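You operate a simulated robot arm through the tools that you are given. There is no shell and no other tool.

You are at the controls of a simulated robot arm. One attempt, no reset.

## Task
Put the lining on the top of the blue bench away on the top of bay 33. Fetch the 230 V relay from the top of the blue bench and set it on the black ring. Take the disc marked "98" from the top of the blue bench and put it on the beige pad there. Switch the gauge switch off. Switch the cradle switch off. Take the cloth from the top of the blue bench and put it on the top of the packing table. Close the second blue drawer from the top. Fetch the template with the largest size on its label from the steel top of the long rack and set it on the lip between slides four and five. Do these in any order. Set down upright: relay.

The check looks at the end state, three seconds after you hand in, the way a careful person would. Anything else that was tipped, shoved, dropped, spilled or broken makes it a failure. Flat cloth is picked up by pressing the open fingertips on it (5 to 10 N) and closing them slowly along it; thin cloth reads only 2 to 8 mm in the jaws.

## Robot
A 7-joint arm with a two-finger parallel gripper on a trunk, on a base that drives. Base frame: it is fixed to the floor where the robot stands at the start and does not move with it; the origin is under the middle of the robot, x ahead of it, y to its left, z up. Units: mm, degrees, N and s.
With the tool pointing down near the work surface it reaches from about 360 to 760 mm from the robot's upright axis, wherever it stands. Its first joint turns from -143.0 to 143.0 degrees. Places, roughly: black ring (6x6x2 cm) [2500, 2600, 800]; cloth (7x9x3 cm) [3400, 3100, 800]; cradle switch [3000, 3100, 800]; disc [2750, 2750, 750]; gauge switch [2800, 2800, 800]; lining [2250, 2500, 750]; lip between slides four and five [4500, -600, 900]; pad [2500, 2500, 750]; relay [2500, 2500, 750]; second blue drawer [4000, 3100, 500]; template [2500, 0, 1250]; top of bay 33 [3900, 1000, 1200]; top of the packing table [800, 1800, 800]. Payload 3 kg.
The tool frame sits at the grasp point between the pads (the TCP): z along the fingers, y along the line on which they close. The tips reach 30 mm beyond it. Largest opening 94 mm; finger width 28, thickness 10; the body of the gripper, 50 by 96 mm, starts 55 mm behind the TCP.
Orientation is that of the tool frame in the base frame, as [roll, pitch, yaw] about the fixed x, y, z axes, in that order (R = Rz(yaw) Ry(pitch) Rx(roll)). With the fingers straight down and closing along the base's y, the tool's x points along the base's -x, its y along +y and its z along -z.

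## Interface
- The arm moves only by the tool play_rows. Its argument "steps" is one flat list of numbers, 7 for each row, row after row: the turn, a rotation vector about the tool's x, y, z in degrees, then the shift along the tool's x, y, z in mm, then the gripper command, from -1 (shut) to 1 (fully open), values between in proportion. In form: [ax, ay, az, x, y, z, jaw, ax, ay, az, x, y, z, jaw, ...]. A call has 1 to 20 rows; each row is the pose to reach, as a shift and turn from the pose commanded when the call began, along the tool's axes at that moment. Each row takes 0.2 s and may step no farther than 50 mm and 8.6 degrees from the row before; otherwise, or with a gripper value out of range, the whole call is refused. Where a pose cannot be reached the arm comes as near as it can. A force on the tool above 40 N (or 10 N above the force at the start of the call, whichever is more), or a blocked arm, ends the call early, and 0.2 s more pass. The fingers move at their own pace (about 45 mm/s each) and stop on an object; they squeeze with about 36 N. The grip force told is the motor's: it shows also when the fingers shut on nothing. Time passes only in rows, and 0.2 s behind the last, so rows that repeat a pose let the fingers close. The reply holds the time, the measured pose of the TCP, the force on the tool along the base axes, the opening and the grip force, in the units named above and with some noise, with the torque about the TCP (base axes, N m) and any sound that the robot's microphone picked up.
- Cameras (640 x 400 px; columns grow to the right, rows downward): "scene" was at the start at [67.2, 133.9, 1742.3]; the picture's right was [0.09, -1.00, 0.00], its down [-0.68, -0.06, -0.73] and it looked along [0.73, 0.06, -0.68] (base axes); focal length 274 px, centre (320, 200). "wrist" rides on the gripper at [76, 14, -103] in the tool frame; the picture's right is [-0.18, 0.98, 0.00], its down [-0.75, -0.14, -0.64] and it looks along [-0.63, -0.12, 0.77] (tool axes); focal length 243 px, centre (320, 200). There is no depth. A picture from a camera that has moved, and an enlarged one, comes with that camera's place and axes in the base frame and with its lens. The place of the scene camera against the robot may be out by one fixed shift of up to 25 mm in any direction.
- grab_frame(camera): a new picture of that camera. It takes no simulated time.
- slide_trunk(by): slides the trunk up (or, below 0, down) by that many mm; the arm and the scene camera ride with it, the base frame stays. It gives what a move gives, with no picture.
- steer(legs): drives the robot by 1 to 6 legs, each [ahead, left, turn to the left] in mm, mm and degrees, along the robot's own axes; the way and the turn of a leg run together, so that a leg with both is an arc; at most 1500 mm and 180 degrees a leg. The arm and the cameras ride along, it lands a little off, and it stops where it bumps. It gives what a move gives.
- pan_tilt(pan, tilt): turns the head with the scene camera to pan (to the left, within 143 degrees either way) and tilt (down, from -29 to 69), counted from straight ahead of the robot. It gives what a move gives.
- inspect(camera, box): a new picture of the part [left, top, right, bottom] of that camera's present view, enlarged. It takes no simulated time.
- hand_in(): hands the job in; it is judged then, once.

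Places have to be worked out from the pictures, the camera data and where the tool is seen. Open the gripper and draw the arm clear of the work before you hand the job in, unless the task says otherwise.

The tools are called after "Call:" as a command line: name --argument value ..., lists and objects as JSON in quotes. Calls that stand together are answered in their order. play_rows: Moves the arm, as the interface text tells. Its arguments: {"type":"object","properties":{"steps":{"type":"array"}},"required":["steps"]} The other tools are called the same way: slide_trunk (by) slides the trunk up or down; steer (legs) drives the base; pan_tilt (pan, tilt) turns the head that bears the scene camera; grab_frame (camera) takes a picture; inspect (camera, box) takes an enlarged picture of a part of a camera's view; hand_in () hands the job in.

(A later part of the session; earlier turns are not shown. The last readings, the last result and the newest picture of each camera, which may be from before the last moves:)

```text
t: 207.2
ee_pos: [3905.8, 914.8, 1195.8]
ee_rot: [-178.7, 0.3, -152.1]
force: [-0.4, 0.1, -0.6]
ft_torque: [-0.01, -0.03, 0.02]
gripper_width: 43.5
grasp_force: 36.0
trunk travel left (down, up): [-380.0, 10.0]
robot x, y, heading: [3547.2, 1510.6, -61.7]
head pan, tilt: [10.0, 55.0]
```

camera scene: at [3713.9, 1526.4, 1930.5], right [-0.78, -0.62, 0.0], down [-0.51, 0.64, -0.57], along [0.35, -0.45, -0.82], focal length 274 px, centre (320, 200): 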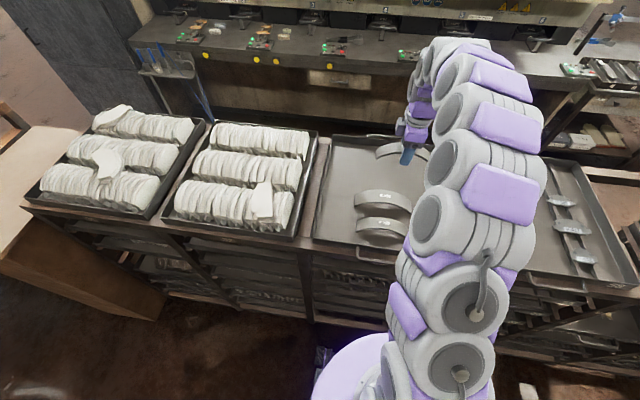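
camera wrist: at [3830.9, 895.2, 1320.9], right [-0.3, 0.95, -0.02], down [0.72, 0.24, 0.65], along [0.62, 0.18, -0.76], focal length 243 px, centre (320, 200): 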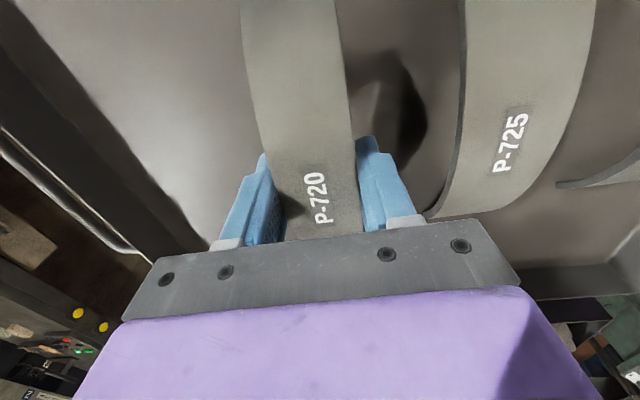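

No contact at 1196; continuing with small steps.

Call:
play_rows --steps '[0, 0, 0, 0, 0, 2, -0.6, 0, 0, 0, 0, 0, 4, -0.6, 0, 0, 0, 0, 0, 4, -0.6]'

Call:
grab_frame --camera "wrist"

```text
t: 208.0
ee_pos: [3905.7, 915.4, 1191.3]
ee_rot: [-178.8, 0.3, -152.1]
force: [-0.3, 0.5, -1.1]
ft_torque: [-0.02, -0.04, -0.02]
gripper_width: 43.7
grasp_force: 35.6
trunk travel left (down, up): [-380.0, 10.0]
robot x, y, heading: [3547.6, 1510.6, -61.7]
head pan, tilt: [10.0, 55.0]
```

```text
taken
camera wrist: at [3831.1, 893.5, 1293.6], right [-0.3, 0.95, -0.02], down [0.72, 0.24, 0.65], along [0.62, 0.18, -0.76], focal length 243 px, centre (320, 200)
```

wrist: 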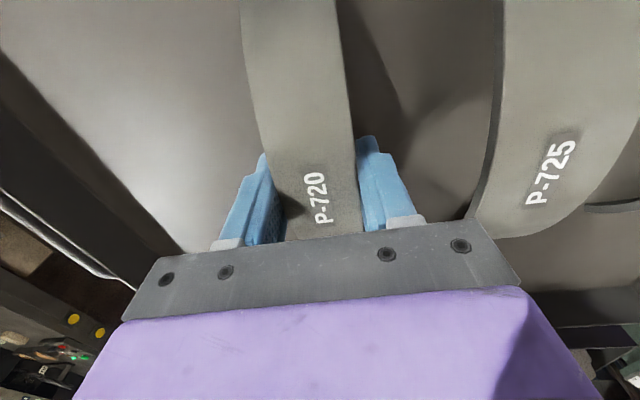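

Very close now. I keep lowering by 2 mm increments.

Call:
play_rows --steps '[0, 0, 0, 0, 0, 1.5, -0.6, 0, 0, 0, 0, 0, 3, -0.6, 0, 0, 0, 0, 0, 3, -0.6]'

```text
t: 208.8
ee_pos: [3906.4, 914.3, 1191.0]
ee_rot: [-178.5, 0.3, -152.1]
force: [0.2, 0.6, 12.2]
ft_torque: [0.66, -0.75, -0.06]
gripper_width: 43.8
grasp_force: 35.8
trunk travel left (down, up): [-380.0, 10.0]
robot x, y, heading: [3551.5, 1509.8, -61.4]
head pan, tilt: [10.0, 55.0]
```

Contact (12 N, the left end touches first by a hair). I open the fingers gently and let it settle, then rise a little and look.

Call:
play_rows --steps '[0, 0, 0, 0, 0, 0, -0.2, 0, 0, 0, 0, 0, 0, 0, 0, 0, 0, 0, 0, 0, 0.2, 0, 0, 0, 0, 0, 0, 0.3, 0, 0, 0, 0, 0, 0, 0.3, 0, 0, 0, 0, 0, -30, 0.3, 0, 0, 0, 0, 0, -75, 0.3, 0, 0, 0, 0, 0, -120, 0.3, 0, 0, 0, 0, 0, -165, 0.3, 0, 0, 0, 0, 0, -165, 0.3]'

Call:
grab_frame --camera "wrist"

Call:
inspect --camera "scene" --box '[300, 110, 460, 210]'

```text
t: 211.0
ee_pos: [3903.4, 916.8, 1355.4]
ee_rot: [-178.7, 0.2, -152.0]
force: [0.1, 0.4, -0.2]
ft_torque: [0.01, 0.03, 0.03]
gripper_width: 61.1
grasp_force: 0.1
trunk travel left (down, up): [-380.0, 10.0]
robot x, y, heading: [3546.1, 1507.0, -61.5]
head pan, tilt: [10.0, 55.0]
```

```text
taken
camera wrist: at [3828.8, 895.6, 1456.3], right [-0.3, 0.95, -0.02], down [0.72, 0.24, 0.65], along [0.62, 0.18, -0.76], focal length 243 px, centre (320, 200)
```

wrist: 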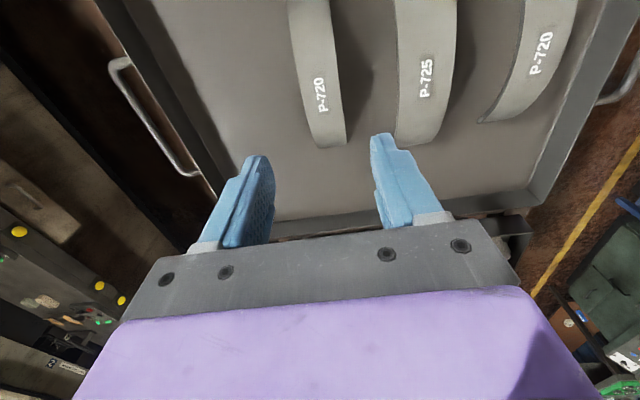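

```text
4.00 times, centred on (380, 160) of scene
camera zoom: at [3715.2, 1524.6, 1930.3], right [-0.78, -0.62, 0.0], down [-0.51, 0.64, -0.57], along [0.35, -0.45, -0.82], focal length 1095 px, centre (80, 360)
```

zoom: 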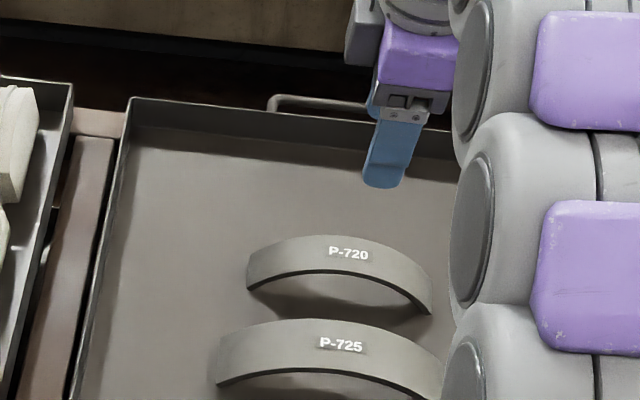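

The lining stands neatly in the tray on bay 33. I retract the arm toward the robot before backing off.

Call:
play_rows --steps '[0, 0, 0, 0, 40, 0, 0.3, 0, 0, 0, 0, 80, 0, 0.3, 0, 0, 0, 0, 120, 0, 0.3, 0, 0, 0, 0, 160, 0, 0.3, 0, 0, 0, 0, 200, 0, 0.3, 0, 0, 0, 0, 200, 0, 0.3]'

```text
t: 212.4
ee_pos: [3808.6, 1094.4, 1347.0]
ee_rot: [-178.8, 0.2, -152.2]
force: [-0.6, 0.0, -0.2]
ft_torque: [0.01, 0.02, -0.01]
gripper_width: 61.0
grasp_force: 0.0
trunk travel left (down, up): [-380.0, 10.0]
robot x, y, heading: [3549.4, 1507.0, -61.6]
head pan, tilt: [10.0, 55.0]
```

I back off 400 mm and drive right along the rack to the steel top with the templates.

Call:
steer --legs '[[-400, 0, 0], [0, -1450, 0]]'

Call:
pan_tilt --pan 20 --tilt 40

Call:
grab_frame --camera "scene"

```text
t: 221.7
ee_pos: [2340.5, 760.8, 1348.8]
ee_rot: [-178.8, 0.2, -152.3]
force: [-0.4, 0.3, 0.1]
ft_torque: [0.01, 0.03, 0.02]
gripper_width: 60.9
grasp_force: 0.1
trunk travel left (down, up): [-380.0, 10.0]
robot x, y, heading: [2080.8, 1174.8, -61.8]
head pan, tilt: [10.0, 55.0]
```

```text
t: 222.5
ee_pos: [2341.0, 761.4, 1349.2]
ee_rot: [-178.6, 0.2, -152.3]
force: [-1.1, 0.7, 0.8]
ft_torque: [-0.01, 0.0, 0.02]
gripper_width: 61.3
grasp_force: 0.2
trunk travel left (down, up): [-380.0, 10.0]
robot x, y, heading: [2084.2, 1176.1, -61.8]
head pan, tilt: [20.0, 40.0]
```

```text
taken
camera scene: at [2267.1, 1194.2, 1951.0], right [-0.67, -0.74, 0.0], down [-0.48, 0.43, -0.76], along [0.57, -0.51, -0.65], focal length 274 px, centre (320, 200)
```

scene: 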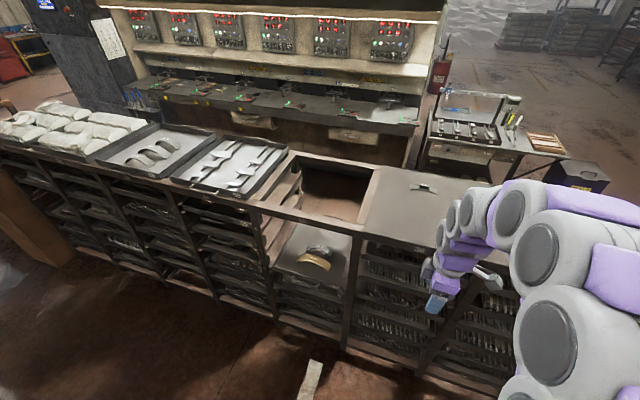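

The steel top begins ahead-right; one template is visible and the arm hides others. I zoom in and also use the wrist view.

Call:
inspect --camera "scene" --box '[350, 150, 500, 244]'

Call:
grab_frame --camera "wrist"

Call:
inspect --camera "scene" --box '[200, 60, 450, 216]'

```text
4.26 times, centred on (425, 197) of scene
camera zoom: at [2267.1, 1194.2, 1951.0], right [-0.67, -0.74, 0.0], down [-0.48, 0.43, -0.76], along [0.57, -0.51, -0.65], focal length 1165 px, centre (-127, 213)
```

zoom: 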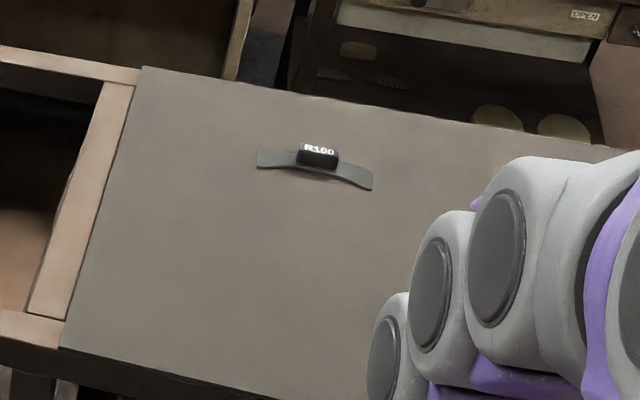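

```text
taken
camera wrist: at [2266.4, 740.9, 1450.8], right [-0.29, 0.96, -0.02], down [0.72, 0.24, 0.65], along [0.62, 0.17, -0.76], focal length 243 px, centre (320, 200)
```

wrist: 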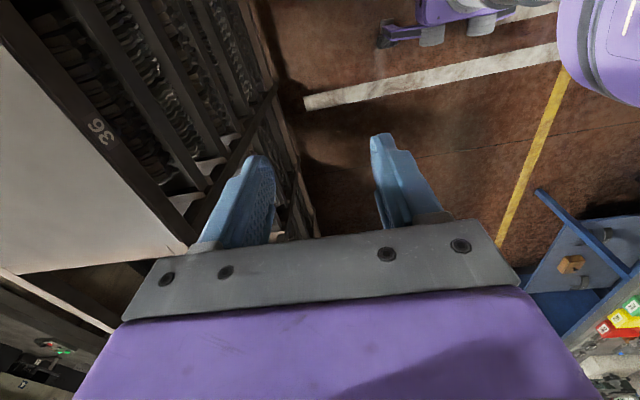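

```text
2.56 times, centred on (325, 138) of scene
camera zoom: at [2267.1, 1194.2, 1951.0], right [-0.67, -0.74, 0.0], down [-0.48, 0.43, -0.76], along [0.57, -0.51, -0.65], focal length 701 px, centre (307, 359)
```

zoom: 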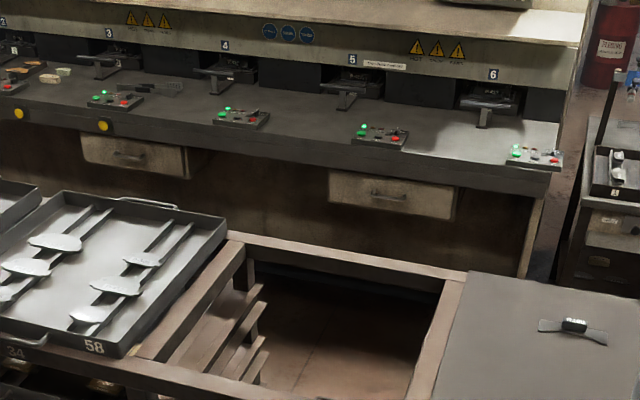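

One template reads "R100". I drive 550 mm further right to see the rest of the steel top to the left of my arm.

Call:
steer --legs '[[0, -550, 0]]'

Call:
pan_tilt --pan 15 --tilt 40

Call:
grab_frame --camera "scene"

Call:
inspect --camera "scene" --box '[200, 140, 420, 278]'

```text
t: 225.7
ee_pos: [1864.0, 505.1, 1348.4]
ee_rot: [-178.6, -0.2, -151.8]
force: [0.0, 0.5, 0.2]
ft_torque: [-0.04, 0.02, -0.03]
gripper_width: 61.2
grasp_force: 0.1
trunk travel left (down, up): [-380.0, 10.0]
robot x, y, heading: [1593.7, 911.2, -61.5]
head pan, tilt: [20.0, 40.0]
```

```text
t: 226.4
ee_pos: [1856.9, 504.7, 1348.4]
ee_rot: [-178.5, 0.0, -151.7]
force: [0.9, -0.4, -0.6]
ft_torque: [-0.05, 0.02, -0.01]
gripper_width: 60.9
grasp_force: 0.0
trunk travel left (down, up): [-380.0, 10.0]
robot x, y, heading: [1590.6, 916.8, -61.6]
head pan, tilt: [15.0, 40.0]
```

```text
taken
camera scene: at [1774.7, 928.0, 1951.0], right [-0.73, -0.69, 0.0], down [-0.44, 0.47, -0.76], along [0.53, -0.56, -0.64], focal length 274 px, centre (320, 200)
```

scene: 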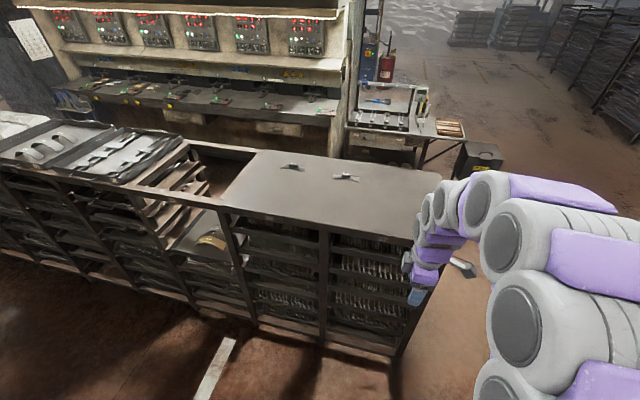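

```text
2.90 times, centred on (310, 209) of scene
camera zoom: at [1774.7, 928.0, 1951.0], right [-0.73, -0.69, 0.0], down [-0.44, 0.47, -0.76], along [0.53, -0.56, -0.64], focal length 794 px, centre (349, 174)
```

zoom: 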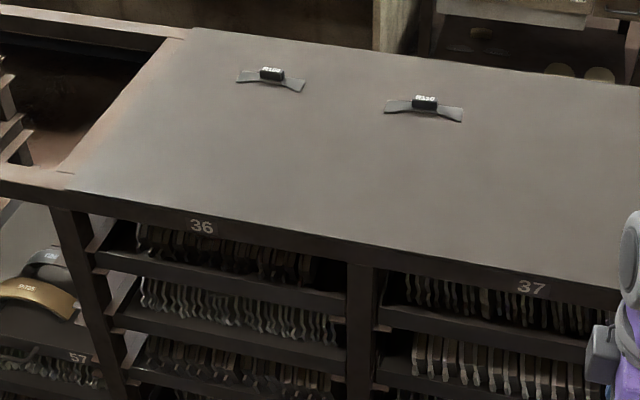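

Two templates lie on the steel top. I zoom further to read the second label.

Call:
inspect --camera "scene" --box '[322, 160, 372, 191]'

Call:
inspect --camera "scene" --box '[268, 150, 318, 181]'

Call:
inspect --camera "scene" --box '[360, 150, 440, 260]'

```text
12.80 times, centred on (347, 176) of scene
camera zoom: at [1774.7, 928.0, 1951.0], right [-0.73, -0.69, 0.0], down [-0.44, 0.47, -0.76], along [0.53, -0.56, -0.64], focal length 3504 px, centre (-26, 514)
```

zoom: 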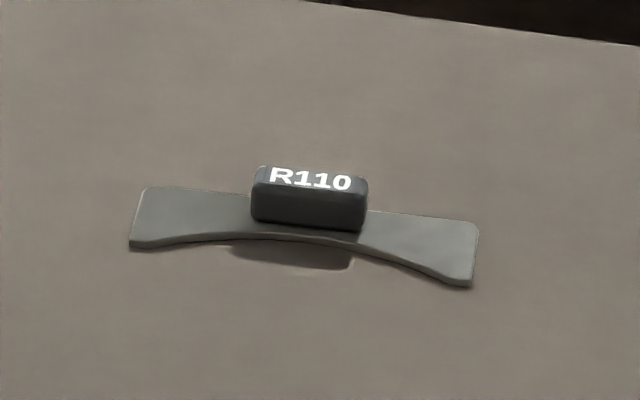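

```text
12.80 times, centred on (293, 166) of scene
camera zoom: at [1774.7, 928.0, 1951.0], right [-0.73, -0.69, 0.0], down [-0.44, 0.47, -0.76], along [0.53, -0.56, -0.64], focal length 3504 px, centre (666, 642)
```

zoom: 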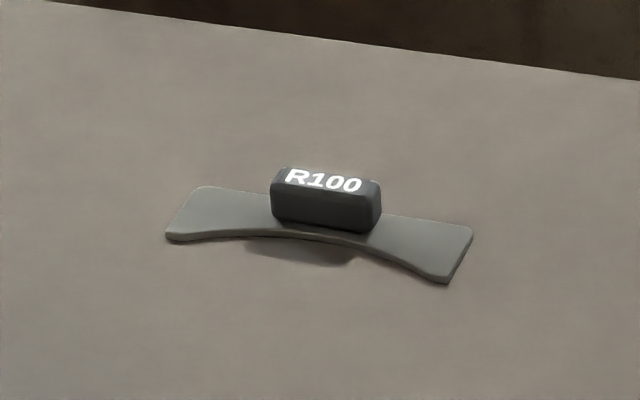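

```text
3.64 times, centred on (400, 205) of scene
camera zoom: at [1774.7, 928.0, 1951.0], right [-0.73, -0.69, 0.0], down [-0.44, 0.47, -0.76], along [0.53, -0.56, -0.64], focal length 996 px, centre (29, 182)
```

zoom: 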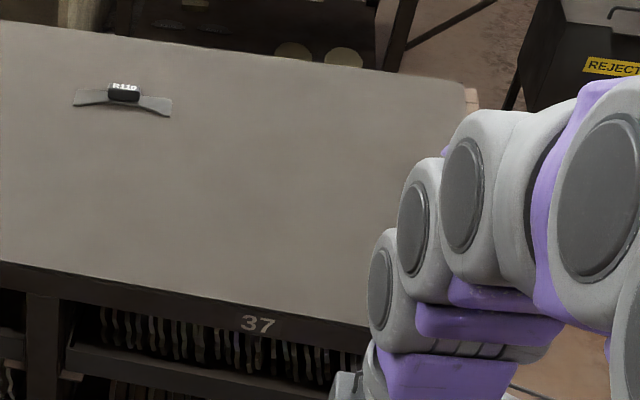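

R110 is the larger size (R110 vs R100). It lies at about u 2173, v −1112, long side along the rack. I drive left 300 mm and 430 mm toward the rack.

Call:
steer --legs '[[0, 300, 0], [430, 0, 0]]'

Call:
grab_frame --camera "wrist"

Call:
grab_frame --camera "scene"

```text
t: 230.6
ee_pos: [2335.3, 274.2, 1348.6]
ee_rot: [-178.7, -0.2, -151.3]
force: [-0.1, -0.3, 0.1]
ft_torque: [-0.01, 0.08, 0.01]
gripper_width: 61.2
grasp_force: 0.0
trunk travel left (down, up): [-380.0, 10.0]
robot x, y, heading: [2064.3, 677.6, -61.4]
head pan, tilt: [15.0, 40.0]
```

```text
taken
camera wrist: at [2262.0, 251.9, 1451.2], right [-0.31, 0.95, -0.02], down [0.72, 0.25, 0.64], along [0.62, 0.18, -0.77], focal length 243 px, centre (320, 200)
```

wrist: 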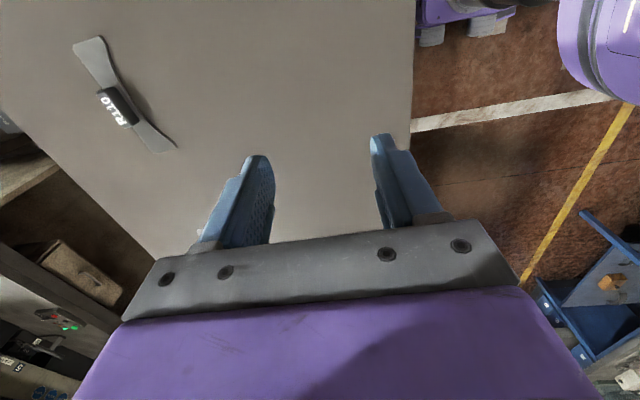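

```text
taken
camera scene: at [2247.6, 696.7, 1950.7], right [-0.72, -0.69, 0.0], down [-0.45, 0.46, -0.76], along [0.53, -0.55, -0.65], focal length 274 px, centre (320, 200)
```

scene: 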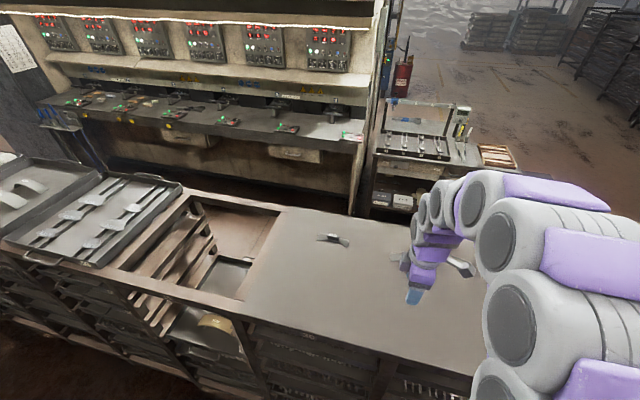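

The template is about 238 mm ahead and 21 mm right of the TCP. I drive 75 mm closer, then extend the arm over it.

Call:
steer --legs '[[75, 0, 0]]'

Call:
play_rows --steps '[0, 0, 0, 5, -40, 10, 0.3, 0, 0, 0, 10, -80, 20, 0.3, 0, 0, 0, 16, -120, 40, 0.3, 0, 0, 0, 21, -158, 60, 0.3, 0, 0, 0, 21, -158, 60, 0.3]'

Call:
grab_frame --camera "wrist"

```text
t: 231.7
ee_pos: [2382.9, 214.9, 1348.4]
ee_rot: [-178.6, -0.6, -151.1]
force: [1.1, -0.7, 0.1]
ft_torque: [-0.01, 0.05, 0.01]
gripper_width: 61.1
grasp_force: 0.1
trunk travel left (down, up): [-380.0, 10.0]
robot x, y, heading: [2100.9, 619.1, -61.3]
head pan, tilt: [15.0, 40.0]
```

```text
t: 232.9
ee_pos: [2422.0, 59.9, 1293.2]
ee_rot: [-178.6, 0.1, -151.2]
force: [0.3, -0.5, 0.3]
ft_torque: [-0.02, -0.01, 0.02]
gripper_width: 61.2
grasp_force: 0.2
trunk travel left (down, up): [-380.0, 10.0]
robot x, y, heading: [2102.9, 617.6, -61.0]
head pan, tilt: [15.0, 40.0]
```

```text
taken
camera wrist: at [2347.2, 37.0, 1395.9], right [-0.31, 0.95, -0.03], down [0.72, 0.25, 0.65], along [0.62, 0.18, -0.76], focal length 243 px, centre (320, 200)
```

wrist: 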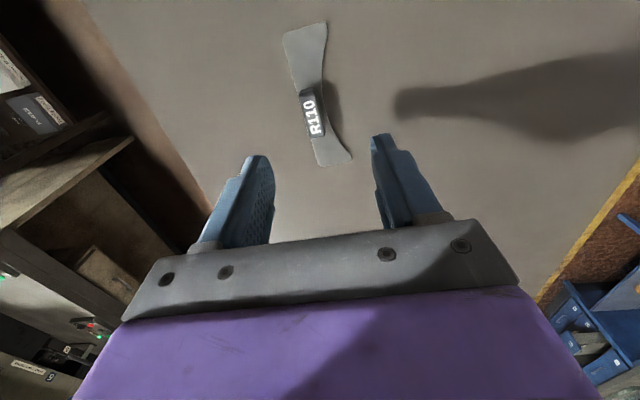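

The handle's label is at about (2433, 52), z≈1170. I zoom in to get the handle's direction.

Call:
inspect --camera "wrist" --box '[240, 10, 400, 110]'

Call:
inspect --camera "wrist" --box '[240, 70, 400, 170]'

```text
4.00 times, centred on (320, 60) of wrist
camera zoom: at [2347.2, 37.0, 1395.9], right [-0.31, 0.95, -0.03], down [0.72, 0.25, 0.65], along [0.62, 0.18, -0.76], focal length 970 px, centre (320, 760)
```

zoom: 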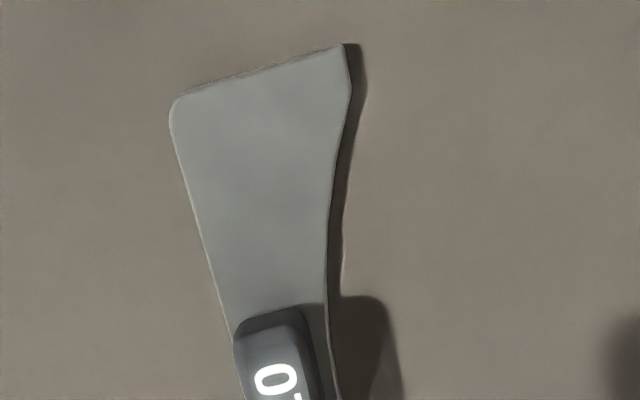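

```text
4.00 times, centred on (320, 120) of wrist
camera zoom: at [2347.2, 37.0, 1395.9], right [-0.31, 0.95, -0.03], down [0.72, 0.25, 0.65], along [0.62, 0.18, -0.76], focal length 970 px, centre (320, 520)
```

zoom: 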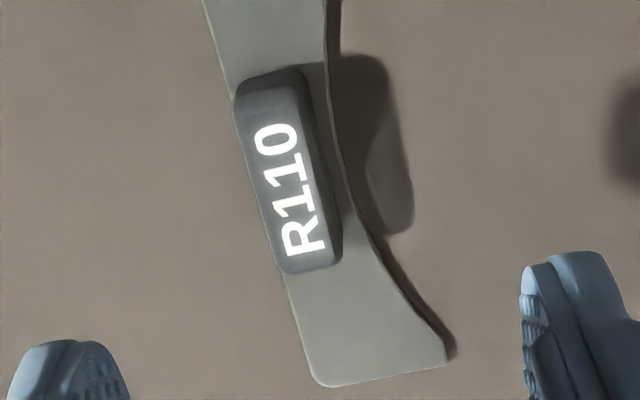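

The handle (≈42×14 mm) points 31.4°; I turn 2.6°, centre on it, narrow the jaws to about 47 mm and descend to z≈1205.

Call:
play_rows --steps '[0, 0, -2.6, -5, -14, 20, 0, 0, 0, -2.6, -5, -14, 50, 0, 0, 0, -2.6, -5, -14, 75, 0, 0, 0, -2.6, -5, -14, 88, 0, 0, 0, -2.6, -5, -14, 88, 0]'

Call:
grab_frame --camera "wrist"

Call:
inspect --camera "wrist" --box '[240, 90, 400, 190]'

```text
t: 234.1
ee_pos: [2438.3, 47.7, 1205.4]
ee_rot: [-178.5, 0.1, -148.7]
force: [-0.5, -1.1, 0.4]
ft_torque: [0.01, -0.01, 0.03]
gripper_width: 46.8
grasp_force: 0.0
trunk travel left (down, up): [-380.0, 10.0]
robot x, y, heading: [2101.5, 616.2, -61.3]
head pan, tilt: [15.0, 40.0]
```

```text
taken
camera wrist: at [2364.6, 22.5, 1308.4], right [-0.35, 0.93, -0.02], down [0.71, 0.29, 0.65], along [0.61, 0.21, -0.76], focal length 243 px, centre (320, 200)
```

wrist: 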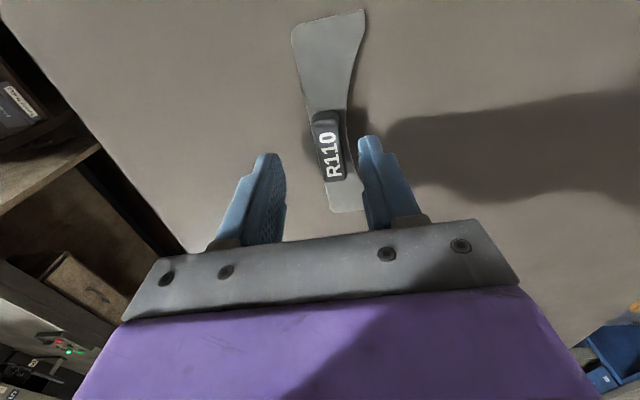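

```text
4.00 times, centred on (320, 140) of wrist
camera zoom: at [2364.6, 22.5, 1308.4], right [-0.35, 0.93, -0.02], down [0.71, 0.29, 0.65], along [0.61, 0.21, -0.76], focal length 970 px, centre (320, 440)
```

zoom: 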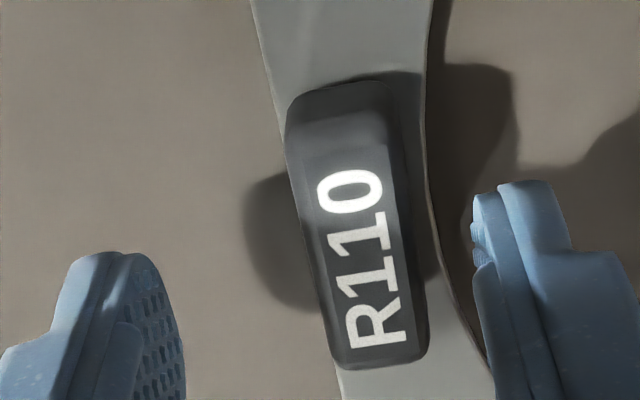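

The handle is 5 mm toward the right-hand finger. I correct and descend to just above the plate.

Call:
play_rows --steps '[0, 0, 0, -1, 5, 5, 0, 0, 0, 0, -1, 5, 10, 0, 0, 0, 0, -1, 5, 15, 0, 0, 0, 0, -1, 5, 15, 0]'

Call:
inspect --camera "wrist" --box '[240, 100, 400, 200]'

```text
t: 235.1
ee_pos: [2439.2, 52.8, 1191.4]
ee_rot: [-178.5, 0.0, -148.6]
force: [-0.4, 0.0, 0.4]
ft_torque: [0.01, 0.04, 0.0]
gripper_width: 46.9
grasp_force: 0.1
trunk travel left (down, up): [-380.0, 10.0]
robot x, y, heading: [2099.9, 615.1, -61.3]
head pan, tilt: [15.0, 40.0]
```

```text
4.00 times, centred on (320, 150) of wrist
camera zoom: at [2366.1, 27.6, 1293.4], right [-0.35, 0.93, -0.03], down [0.71, 0.29, 0.65], along [0.61, 0.21, -0.76], focal length 970 px, centre (320, 400)
```

zoom: 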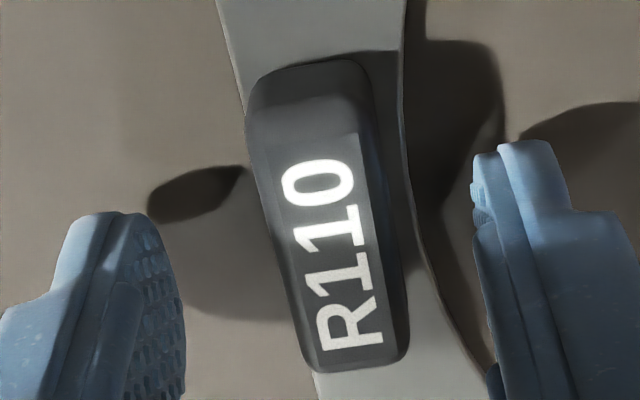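

Centred. I lower 4 mm more and close slowly on the handle.

Call:
play_rows --steps '[0, 0, 0, 0, 0, 2, 0, 0, 0, 0, 0, 0, 4, 0, 0, 0, 0, 0, 0, 4, -0.2, 0, 0, 0, 0, 0, 4, -0.45, 0, 0, 0, 0, 0, 4, -0.7, 0, 0, 0, 0, 0, 4, -1, 0, 0, 0, 0, 0, 4, -1, 0, 0, 0, 0, 0, 4, -1]'

Call:
grab_frame --camera "wrist"

```text
t: 236.9
ee_pos: [2440.5, 53.4, 1186.2]
ee_rot: [-178.5, -0.1, -148.6]
force: [-0.6, 0.1, 2.3]
ft_torque: [0.06, -0.15, -0.01]
gripper_width: 21.3
grasp_force: 35.9
trunk travel left (down, up): [-380.0, 10.0]
robot x, y, heading: [2099.9, 617.2, -61.3]
head pan, tilt: [15.0, 40.0]
```

```text
taken
camera wrist: at [2366.8, 27.4, 1289.1], right [-0.35, 0.93, -0.03], down [0.71, 0.29, 0.64], along [0.61, 0.21, -0.76], focal length 243 px, centre (320, 200)
```

wrist: 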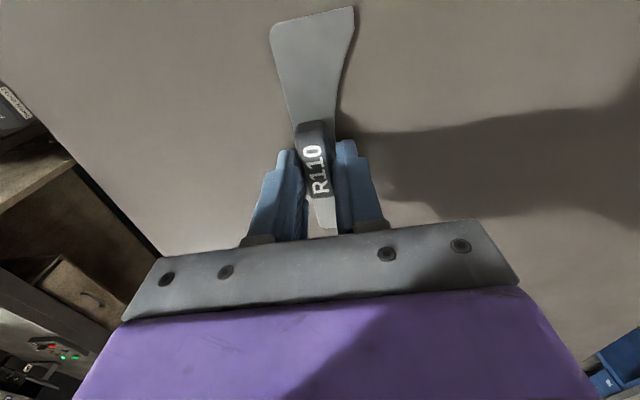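

The template's handle is gripped (21 mm wide, 36 N). I lift it and check how it hangs.

Call:
play_rows --steps '[0, 0, 0, 0, 0, -10, -1, 0, 0, 0, 0, 0, -40, -1, 0, 0, 0, 0, 0, -85, -1, 0, 0, 0, 0, 0, -130, -1, 0, 0, 0, 0, 0, -160, -1, 0, 0, 0, 0, 0, -160, -1]'

Call:
grab_frame --camera "wrist"

```text
t: 238.3
ee_pos: [2436.2, 56.3, 1345.8]
ee_rot: [-178.6, -0.1, -148.6]
force: [-0.6, -0.8, -0.3]
ft_torque: [0.0, 0.0, 0.03]
gripper_width: 21.0
grasp_force: 35.9
trunk travel left (down, up): [-380.0, 10.0]
robot x, y, heading: [2103.2, 615.9, -61.4]
head pan, tilt: [15.0, 40.0]
```

```text
taken
camera wrist: at [2364.1, 30.4, 1447.9], right [-0.36, 0.93, -0.02], down [0.71, 0.29, 0.64], along [0.61, 0.21, -0.76], focal length 243 px, centre (320, 200)
```

wrist: 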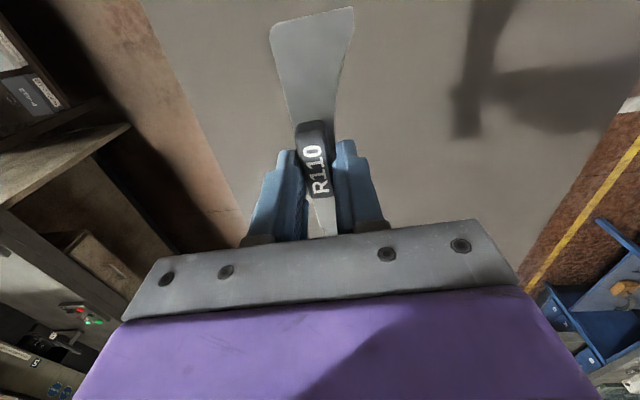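

The template hangs level. I retract the arm by 200 mm before driving round the rack's near end to the press side.

Call:
play_rows --steps '[0, 0, 0, 0, 40, -5, -1, 0, 0, 0, 0, 80, -10, -1, 0, 0, 0, 0, 120, -15, -1, 0, 0, 0, 0, 160, -20, -1, 0, 0, 0, 0, 200, -20, -1, 0, 0, 0, 0, 200, -20, -1]'

```text
t: 239.7
ee_pos: [2332.8, 226.0, 1357.9]
ee_rot: [-178.7, -0.1, -148.6]
force: [0.3, 1.0, -0.5]
ft_torque: [0.0, 0.0, 0.0]
gripper_width: 20.9
grasp_force: 36.4
trunk travel left (down, up): [-380.0, 10.0]
robot x, y, heading: [2106.2, 615.5, -61.1]
head pan, tilt: [15.0, 40.0]
```

The template is held. I back into the aisle and drive right toward the near end of the rack, then look at the passage.

Call:
steer --legs '[[-450, 0, -0.9], [0, -880, 0]]'

Call:
pan_tilt --pan 0 --tilt 35

Call:
grab_frame --camera "scene"

Call:
pan_tilt --pan 50 --tilt 40

Call:
grab_frame --camera "scene"

Call:
pan_tilt --pan -50 --tilt 40

Call:
grab_frame --camera "scene"

```text
t: 246.6
ee_pos: [1344.1, 208.7, 1359.9]
ee_rot: [-178.6, -0.1, -149.2]
force: [0.0, 0.4, -0.8]
ft_torque: [-0.02, -0.01, 0.0]
gripper_width: 21.1
grasp_force: 36.6
trunk travel left (down, up): [-380.0, 10.0]
robot x, y, heading: [1111.9, 599.7, -61.7]
head pan, tilt: [15.0, 40.0]
```

```text
t: 247.4
ee_pos: [1339.3, 206.9, 1359.6]
ee_rot: [-178.6, 0.0, -149.2]
force: [0.4, -0.3, -1.1]
ft_torque: [-0.01, -0.03, 0.01]
gripper_width: 21.0
grasp_force: 36.1
trunk travel left (down, up): [-380.0, 10.0]
robot x, y, heading: [1113.4, 593.2, -61.7]
head pan, tilt: [0.0, 35.0]
```

```text
taken
camera scene: at [1273.9, 593.2, 1958.9], right [-0.88, -0.47, 0.0], down [-0.27, 0.51, -0.82], along [0.39, -0.72, -0.58], focal length 274 px, centre (320, 200)
```

scene: 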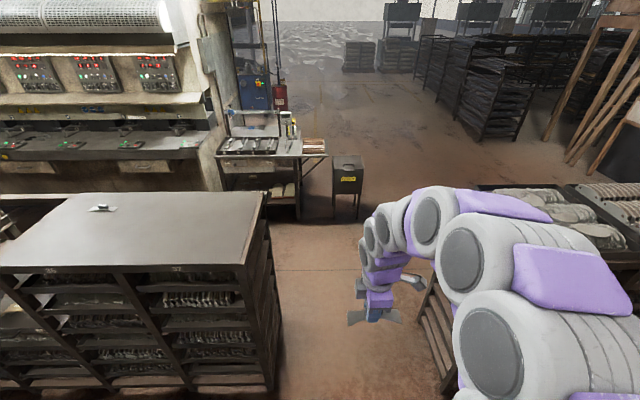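

```text
t: 248.6
ee_pos: [1341.7, 207.1, 1359.8]
ee_rot: [-178.5, -0.1, -149.2]
force: [-0.1, 0.6, -1.4]
ft_torque: [0.03, -0.01, 0.0]
gripper_width: 21.1
grasp_force: 35.8
trunk travel left (down, up): [-380.0, 10.0]
robot x, y, heading: [1113.1, 598.2, -61.7]
head pan, tilt: [50.0, 40.0]
```

```text
taken
camera scene: at [1318.1, 654.8, 1951.2], right [-0.2, -0.98, 0.0], down [-0.63, 0.13, -0.77], along [0.75, -0.16, -0.64], focal length 274 px, centre (320, 200)
```

scene: 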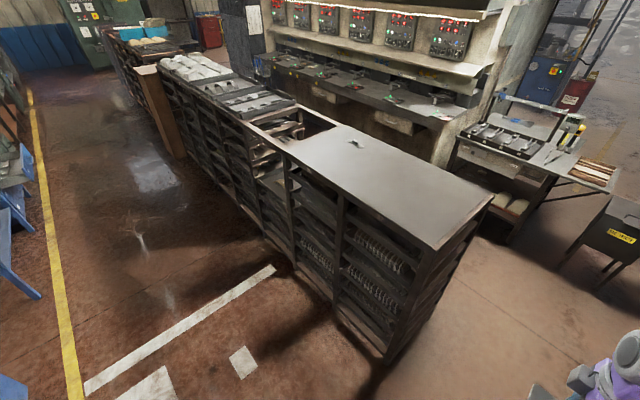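

```text
t: 250.3
ee_pos: [1341.7, 207.5, 1359.5]
ee_rot: [-178.5, -0.1, -149.3]
force: [0.0, -0.4, -1.1]
ft_torque: [0.0, 0.02, -0.03]
gripper_width: 21.0
grasp_force: 35.6
trunk travel left (down, up): [-380.0, 10.0]
robot x, y, heading: [1112.5, 600.8, -61.9]
head pan, tilt: [-50.0, 40.0]
```

```text
taken
camera scene: at [1203.8, 593.3, 1951.3], right [-0.93, 0.37, 0.0], down [0.24, 0.6, -0.77], along [-0.28, -0.71, -0.64], focal length 274 px, centre (320, 200)
```

scene: 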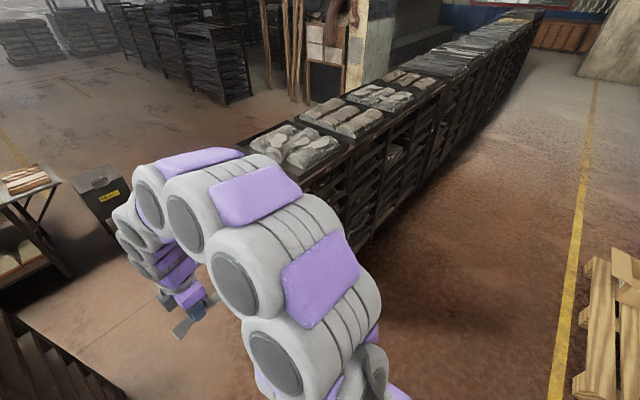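

The passage between the rack's near end (u≈1700) and rack 41 is clear, and the cart stands beyond at v≈−2400. I drive ahead through the gap to v≈−1740.

Call:
steer --legs '[[1000, 0, 0], [740, 0, 0]]'

Call:
pan_tilt --pan 60 --tilt 35

Call:
grab_frame --camera "scene"

Call:
pan_tilt --pan 100 --tilt 40

Call:
grab_frame --camera "scene"

```text
t: 259.1
ee_pos: [2176.3, -1308.5, 1359.7]
ee_rot: [-178.6, 0.0, -148.4]
force: [-1.0, 0.8, -1.1]
ft_torque: [0.02, 0.0, 0.02]
gripper_width: 20.9
grasp_force: 35.2
trunk travel left (down, up): [-380.0, 10.0]
robot x, y, heading: [1944.3, -924.5, -60.7]
head pan, tilt: [-50.0, 40.0]
```

```text
t: 261.0
ee_pos: [2174.4, -1307.4, 1360.6]
ee_rot: [-178.5, -0.1, -148.4]
force: [-0.8, -0.6, -1.5]
ft_torque: [0.02, 0.02, 0.02]
gripper_width: 21.0
grasp_force: 35.6
trunk travel left (down, up): [-380.0, 10.0]
robot x, y, heading: [1942.7, -924.6, -60.9]
head pan, tilt: [60.0, 35.0]
```

```text
taken
camera scene: at [2150.6, -846.6, 1958.7], right [-0.02, -1.0, 0.0], down [-0.57, 0.01, -0.82], along [0.82, -0.01, -0.57], focal length 274 px, centre (320, 200)
```

scene: 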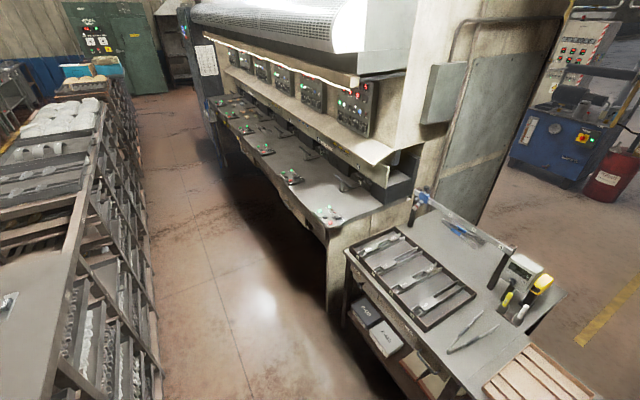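

```text
t: 262.0
ee_pos: [2175.5, -1307.1, 1360.6]
ee_rot: [-178.5, 0.0, -148.4]
force: [-0.3, -0.2, -0.7]
ft_torque: [0.03, 0.01, -0.01]
gripper_width: 21.4
grasp_force: 35.9
trunk travel left (down, up): [-380.0, 10.0]
robot x, y, heading: [1940.4, -924.8, -61.0]
head pan, tilt: [100.0, 40.0]
```

```text
taken
camera scene: at [2128.6, -791.5, 1951.3], right [0.63, -0.78, 0.0], down [-0.5, -0.4, -0.77], along [0.59, 0.48, -0.64], focal length 274 px, centre (320, 200)
```

scene: 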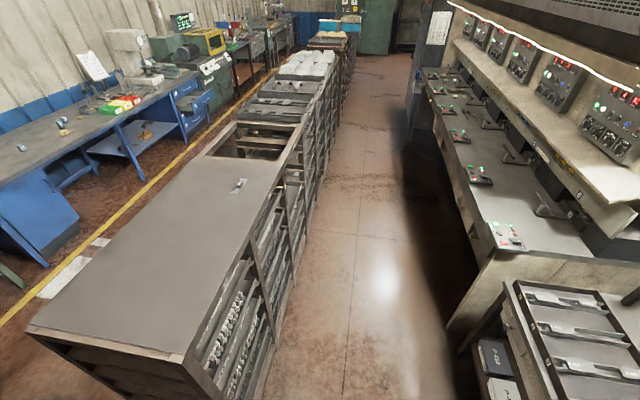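

The passage along the press is clear and about 1.1 m wide. I drive left along it in two legs and look at the counter.

Call:
steer --legs '[[0, 1200, 0], [0, 900, 0]]'

Call:
pan_tilt --pan 15 --tilt 40

Call:
grab_frame --camera "scene"

```text
t: 272.4
ee_pos: [3982.7, -274.8, 1361.1]
ee_rot: [-178.6, 0.3, -148.0]
force: [-0.1, -0.2, -2.2]
ft_torque: [-0.02, 0.01, 0.0]
gripper_width: 21.1
grasp_force: 36.0
trunk travel left (down, up): [-380.0, 10.0]
robot x, y, heading: [3752.4, 113.0, -60.2]
head pan, tilt: [100.0, 40.0]
```

```text
t: 274.0
ee_pos: [3989.7, -270.6, 1361.3]
ee_rot: [-178.5, -0.2, -147.9]
force: [-0.4, 0.4, -1.6]
ft_torque: [0.01, -0.01, -0.01]
gripper_width: 21.2
grasp_force: 35.6
trunk travel left (down, up): [-380.0, 10.0]
robot x, y, heading: [3757.3, 114.4, -60.4]
head pan, tilt: [15.0, 40.0]
```

```text
taken
camera scene: at [3937.8, 131.9, 1950.8], right [-0.71, -0.7, 0.0], down [-0.45, 0.46, -0.76], along [0.54, -0.54, -0.64], focal length 274 px, centre (320, 200)
```

scene: 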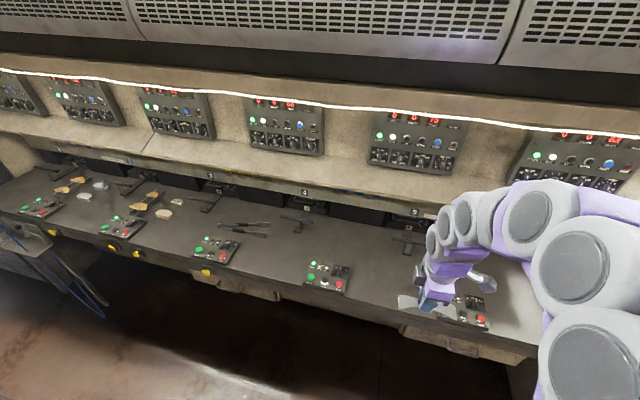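

I am now in front of stations 4 and 5. I zoom to see the slides and the lip between them.

Call:
inspect --camera "scene" --box '[180, 150, 440, 312]'

Call:
inspect --camera "scene" --box '[260, 170, 440, 282]'

```text
2.46 times, centred on (310, 231) of scene
camera zoom: at [3937.8, 131.9, 1950.8], right [-0.71, -0.7, 0.0], down [-0.45, 0.46, -0.76], along [0.54, -0.54, -0.64], focal length 674 px, centre (345, 124)
```

zoom: 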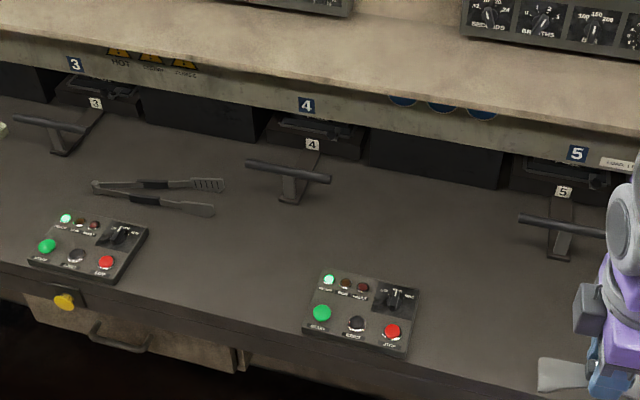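

```text
3.56 times, centred on (350, 226) of scene
camera zoom: at [3937.8, 131.9, 1950.8], right [-0.71, -0.7, 0.0], down [-0.45, 0.46, -0.76], along [0.54, -0.54, -0.64], focal length 974 px, centre (213, 108)
```

zoom: 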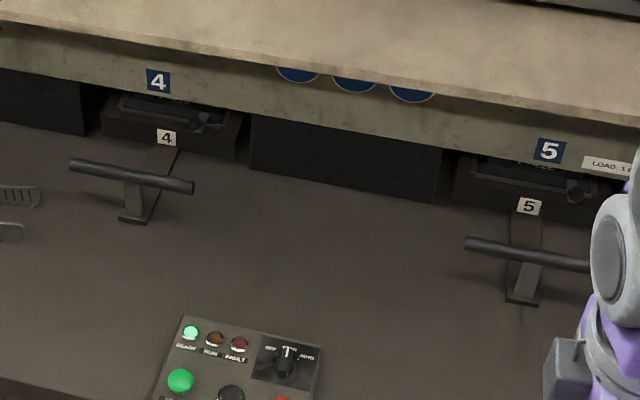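

The T-handled slides 4 and 5 rest on the dark counter lip at z≈900; the free space between them centres near u 3655. I drive left 275 mm and 290 mm closer, then lower the trunk.

Call:
steer --legs '[[0, 275, 0], [280, 0, 0]]'

Call:
slide_trunk --by -190

Call:
pan_tilt --pan 10 --tilt 50

Call:
grab_frame --camera "scene"

Call:
grab_frame --camera "wrist"

```text
t: 277.5
ee_pos: [4380.6, -370.6, 1358.6]
ee_rot: [-178.6, -0.6, -147.6]
force: [-0.4, -0.1, -2.4]
ft_torque: [0.02, 0.03, 0.02]
gripper_width: 21.1
grasp_force: 35.5
trunk travel left (down, up): [-380.0, 10.0]
robot x, y, heading: [4137.9, 6.5, -60.4]
head pan, tilt: [15.0, 40.0]
```

```text
t: 279.6
ee_pos: [4349.6, -386.1, 1171.2]
ee_rot: [-178.5, 0.8, -147.8]
force: [-0.7, 0.3, -0.8]
ft_torque: [0.02, -0.03, -0.02]
gripper_width: 21.1
grasp_force: 36.0
trunk travel left (down, up): [-190.0, 200.0]
robot x, y, heading: [4132.7, 3.9, -60.5]
head pan, tilt: [15.0, 40.0]
```

```text
t: 280.3
ee_pos: [4354.0, -383.8, 1170.6]
ee_rot: [-178.5, 0.5, -147.7]
force: [0.4, 1.6, -0.1]
ft_torque: [0.01, -0.06, -0.01]
gripper_width: 21.1
grasp_force: 36.0
trunk travel left (down, up): [-190.0, 200.0]
robot x, y, heading: [4131.9, 3.4, -60.3]
head pan, tilt: [10.0, 50.0]
```

```text
taken
camera scene: at [4297.0, 21.8, 1747.5], right [-0.77, -0.64, 0.0], down [-0.49, 0.59, -0.64], along [0.41, -0.49, -0.77], focal length 274 px, centre (320, 200)
```

scene: 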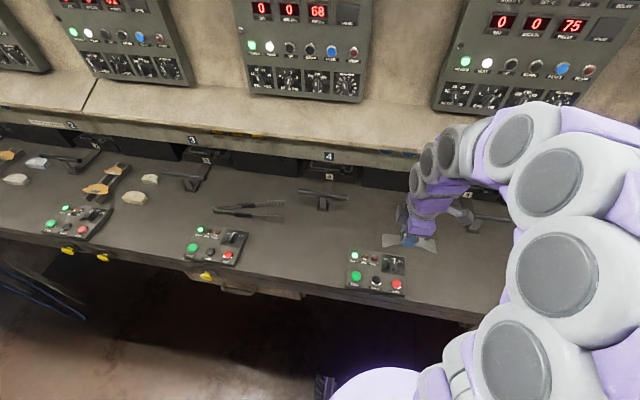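

```text
taken
camera wrist: at [4280.9, -410.7, 1272.3], right [-0.37, 0.93, -0.02], down [0.7, 0.29, 0.65], along [0.61, 0.22, -0.76], focal length 243 px, centre (320, 200)
```

wrist: 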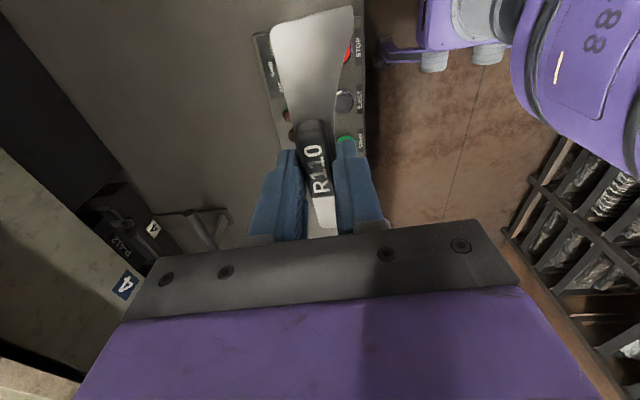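

The shelf edge is well behind (v≈−2760), so there is room. I extend the arm about 200 mm to the middle of the gap between slides 4 and 5 and look.

Call:
play_rows --steps '[0, 0, 0, 6, -40, 10, -1, 0, 0, 0, 12, -80, 20, -1, 0, 0, 0, 18, -120, 30, -1, 0, 0, 0, 24, -160, 40, -1, 0, 0, 0, 29, -200, 50, -1, 0, 0, 0, 29, -200, 60, -1]'

Call:
grab_frame --camera "wrist"

Call:
grab_frame --camera "scene"

```text
t: 281.7
ee_pos: [4449.9, -563.0, 1117.1]
ee_rot: [-178.3, 0.1, -147.7]
force: [0.1, 0.4, -0.6]
ft_torque: [0.01, -0.01, 0.01]
gripper_width: 21.1
grasp_force: 36.3
trunk travel left (down, up): [-190.0, 200.0]
robot x, y, heading: [4136.4, 8.1, -60.5]
head pan, tilt: [10.0, 50.0]
```

```text
taken
camera wrist: at [4376.6, -588.7, 1219.6], right [-0.37, 0.93, -0.03], down [0.7, 0.3, 0.65], along [0.61, 0.22, -0.76], focal length 243 px, centre (320, 200)
```

wrist: 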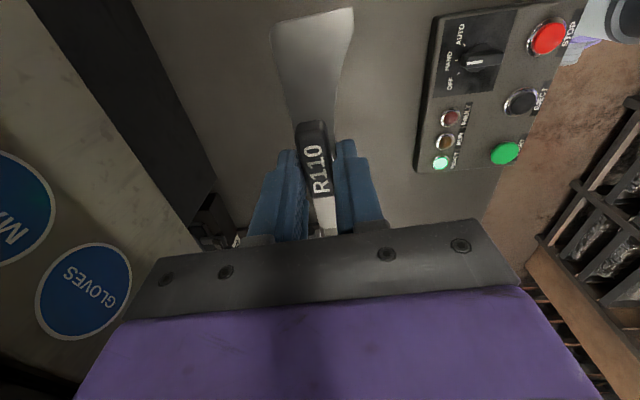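

```text
taken
camera scene: at [4309.9, 28.2, 1746.4], right [-0.77, -0.64, 0.0], down [-0.49, 0.59, -0.64], along [0.41, -0.49, -0.77], focal length 274 px, centre (320, 200)
```

scene: 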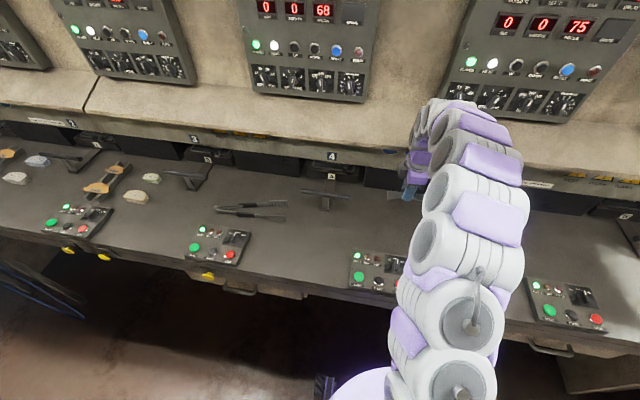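

The template is midway between the slides. I descend to about 30 mm above the counter and look.

Call:
play_rows --steps '[0, 0, 0, 0, 0, 45, -1, 0, 0, 0, 0, 0, 90, -1, 0, 0, 0, 0, 0, 125, -1, 0, 0, 0, 0, 0, 150, -1, 0, 0, 0, 0, 0, 150, -1]'

Call:
grab_frame --camera "wrist"

Call:
grab_frame --camera "scene"

```text
t: 282.9
ee_pos: [4448.1, -568.8, 966.0]
ee_rot: [-178.5, 0.2, -147.6]
force: [-0.3, -0.4, -0.2]
ft_torque: [0.0, 0.0, 0.02]
gripper_width: 20.9
grasp_force: 35.6
trunk travel left (down, up): [-190.0, 200.0]
robot x, y, heading: [4134.8, 5.2, -60.3]
head pan, tilt: [10.0, 50.0]
```

```text
taken
camera wrist: at [4374.7, -595.9, 1067.9], right [-0.37, 0.93, -0.02], down [0.7, 0.3, 0.65], along [0.61, 0.22, -0.76], focal length 243 px, centre (320, 200)
```

wrist: 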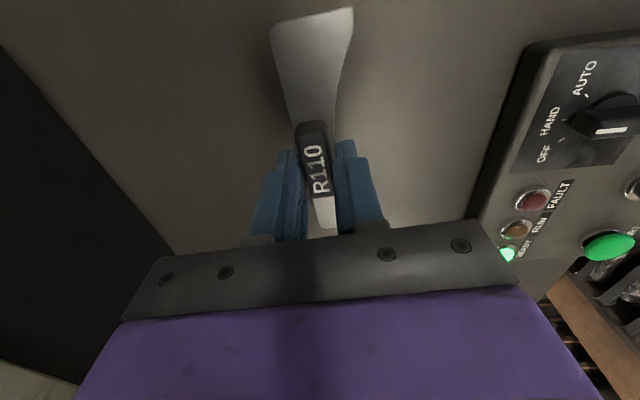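

```text
taken
camera scene: at [4302.8, 22.9, 1747.1], right [-0.77, -0.64, 0.0], down [-0.49, 0.59, -0.64], along [0.41, -0.49, -0.77], focal length 274 px, centre (320, 200)
```

scene: 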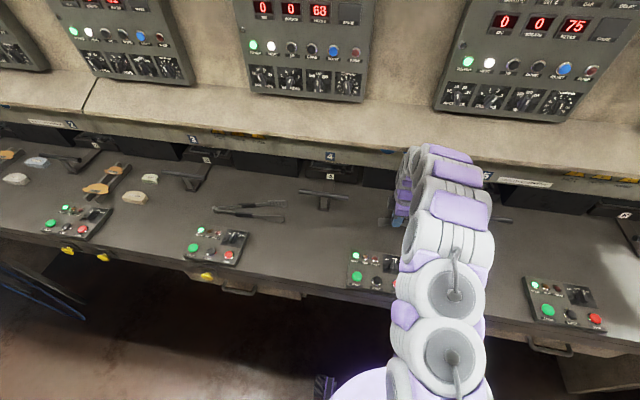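

Clear counter beneath. I lower in small steps to contact.

Call:
play_rows --steps '[0, 0, 0, 0, 0, 6, -1, 0, 0, 0, 0, 0, 12, -1, 0, 0, 0, 0, 0, 18, -1, 0, 0, 0, 0, 0, 18, -1]'

```text
t: 283.9
ee_pos: [4449.8, -569.9, 948.3]
ee_rot: [-178.4, 0.3, -147.8]
force: [-0.3, -0.5, -0.7]
ft_torque: [0.02, 0.01, -0.02]
gripper_width: 21.1
grasp_force: 36.2
trunk travel left (down, up): [-190.0, 200.0]
robot x, y, heading: [4136.2, 3.6, -60.1]
head pan, tilt: [10.0, 50.0]
```

Call:
play_rows --steps '[0, 0, 0, 0, 0, 3, -1, 0, 0, 0, 0, 0, 6, -1, 0, 0, 0, 0, 0, 8, -1, 0, 0, 0, 0, 0, 8, -1]'

```text
t: 284.9
ee_pos: [4449.5, -568.8, 938.9]
ee_rot: [-178.5, 0.2, -147.8]
force: [0.0, 0.8, -0.9]
ft_torque: [-0.03, -0.02, 0.0]
gripper_width: 21.0
grasp_force: 35.8
trunk travel left (down, up): [-190.0, 200.0]
robot x, y, heading: [4134.7, 3.3, -60.1]
head pan, tilt: [10.0, 50.0]
```

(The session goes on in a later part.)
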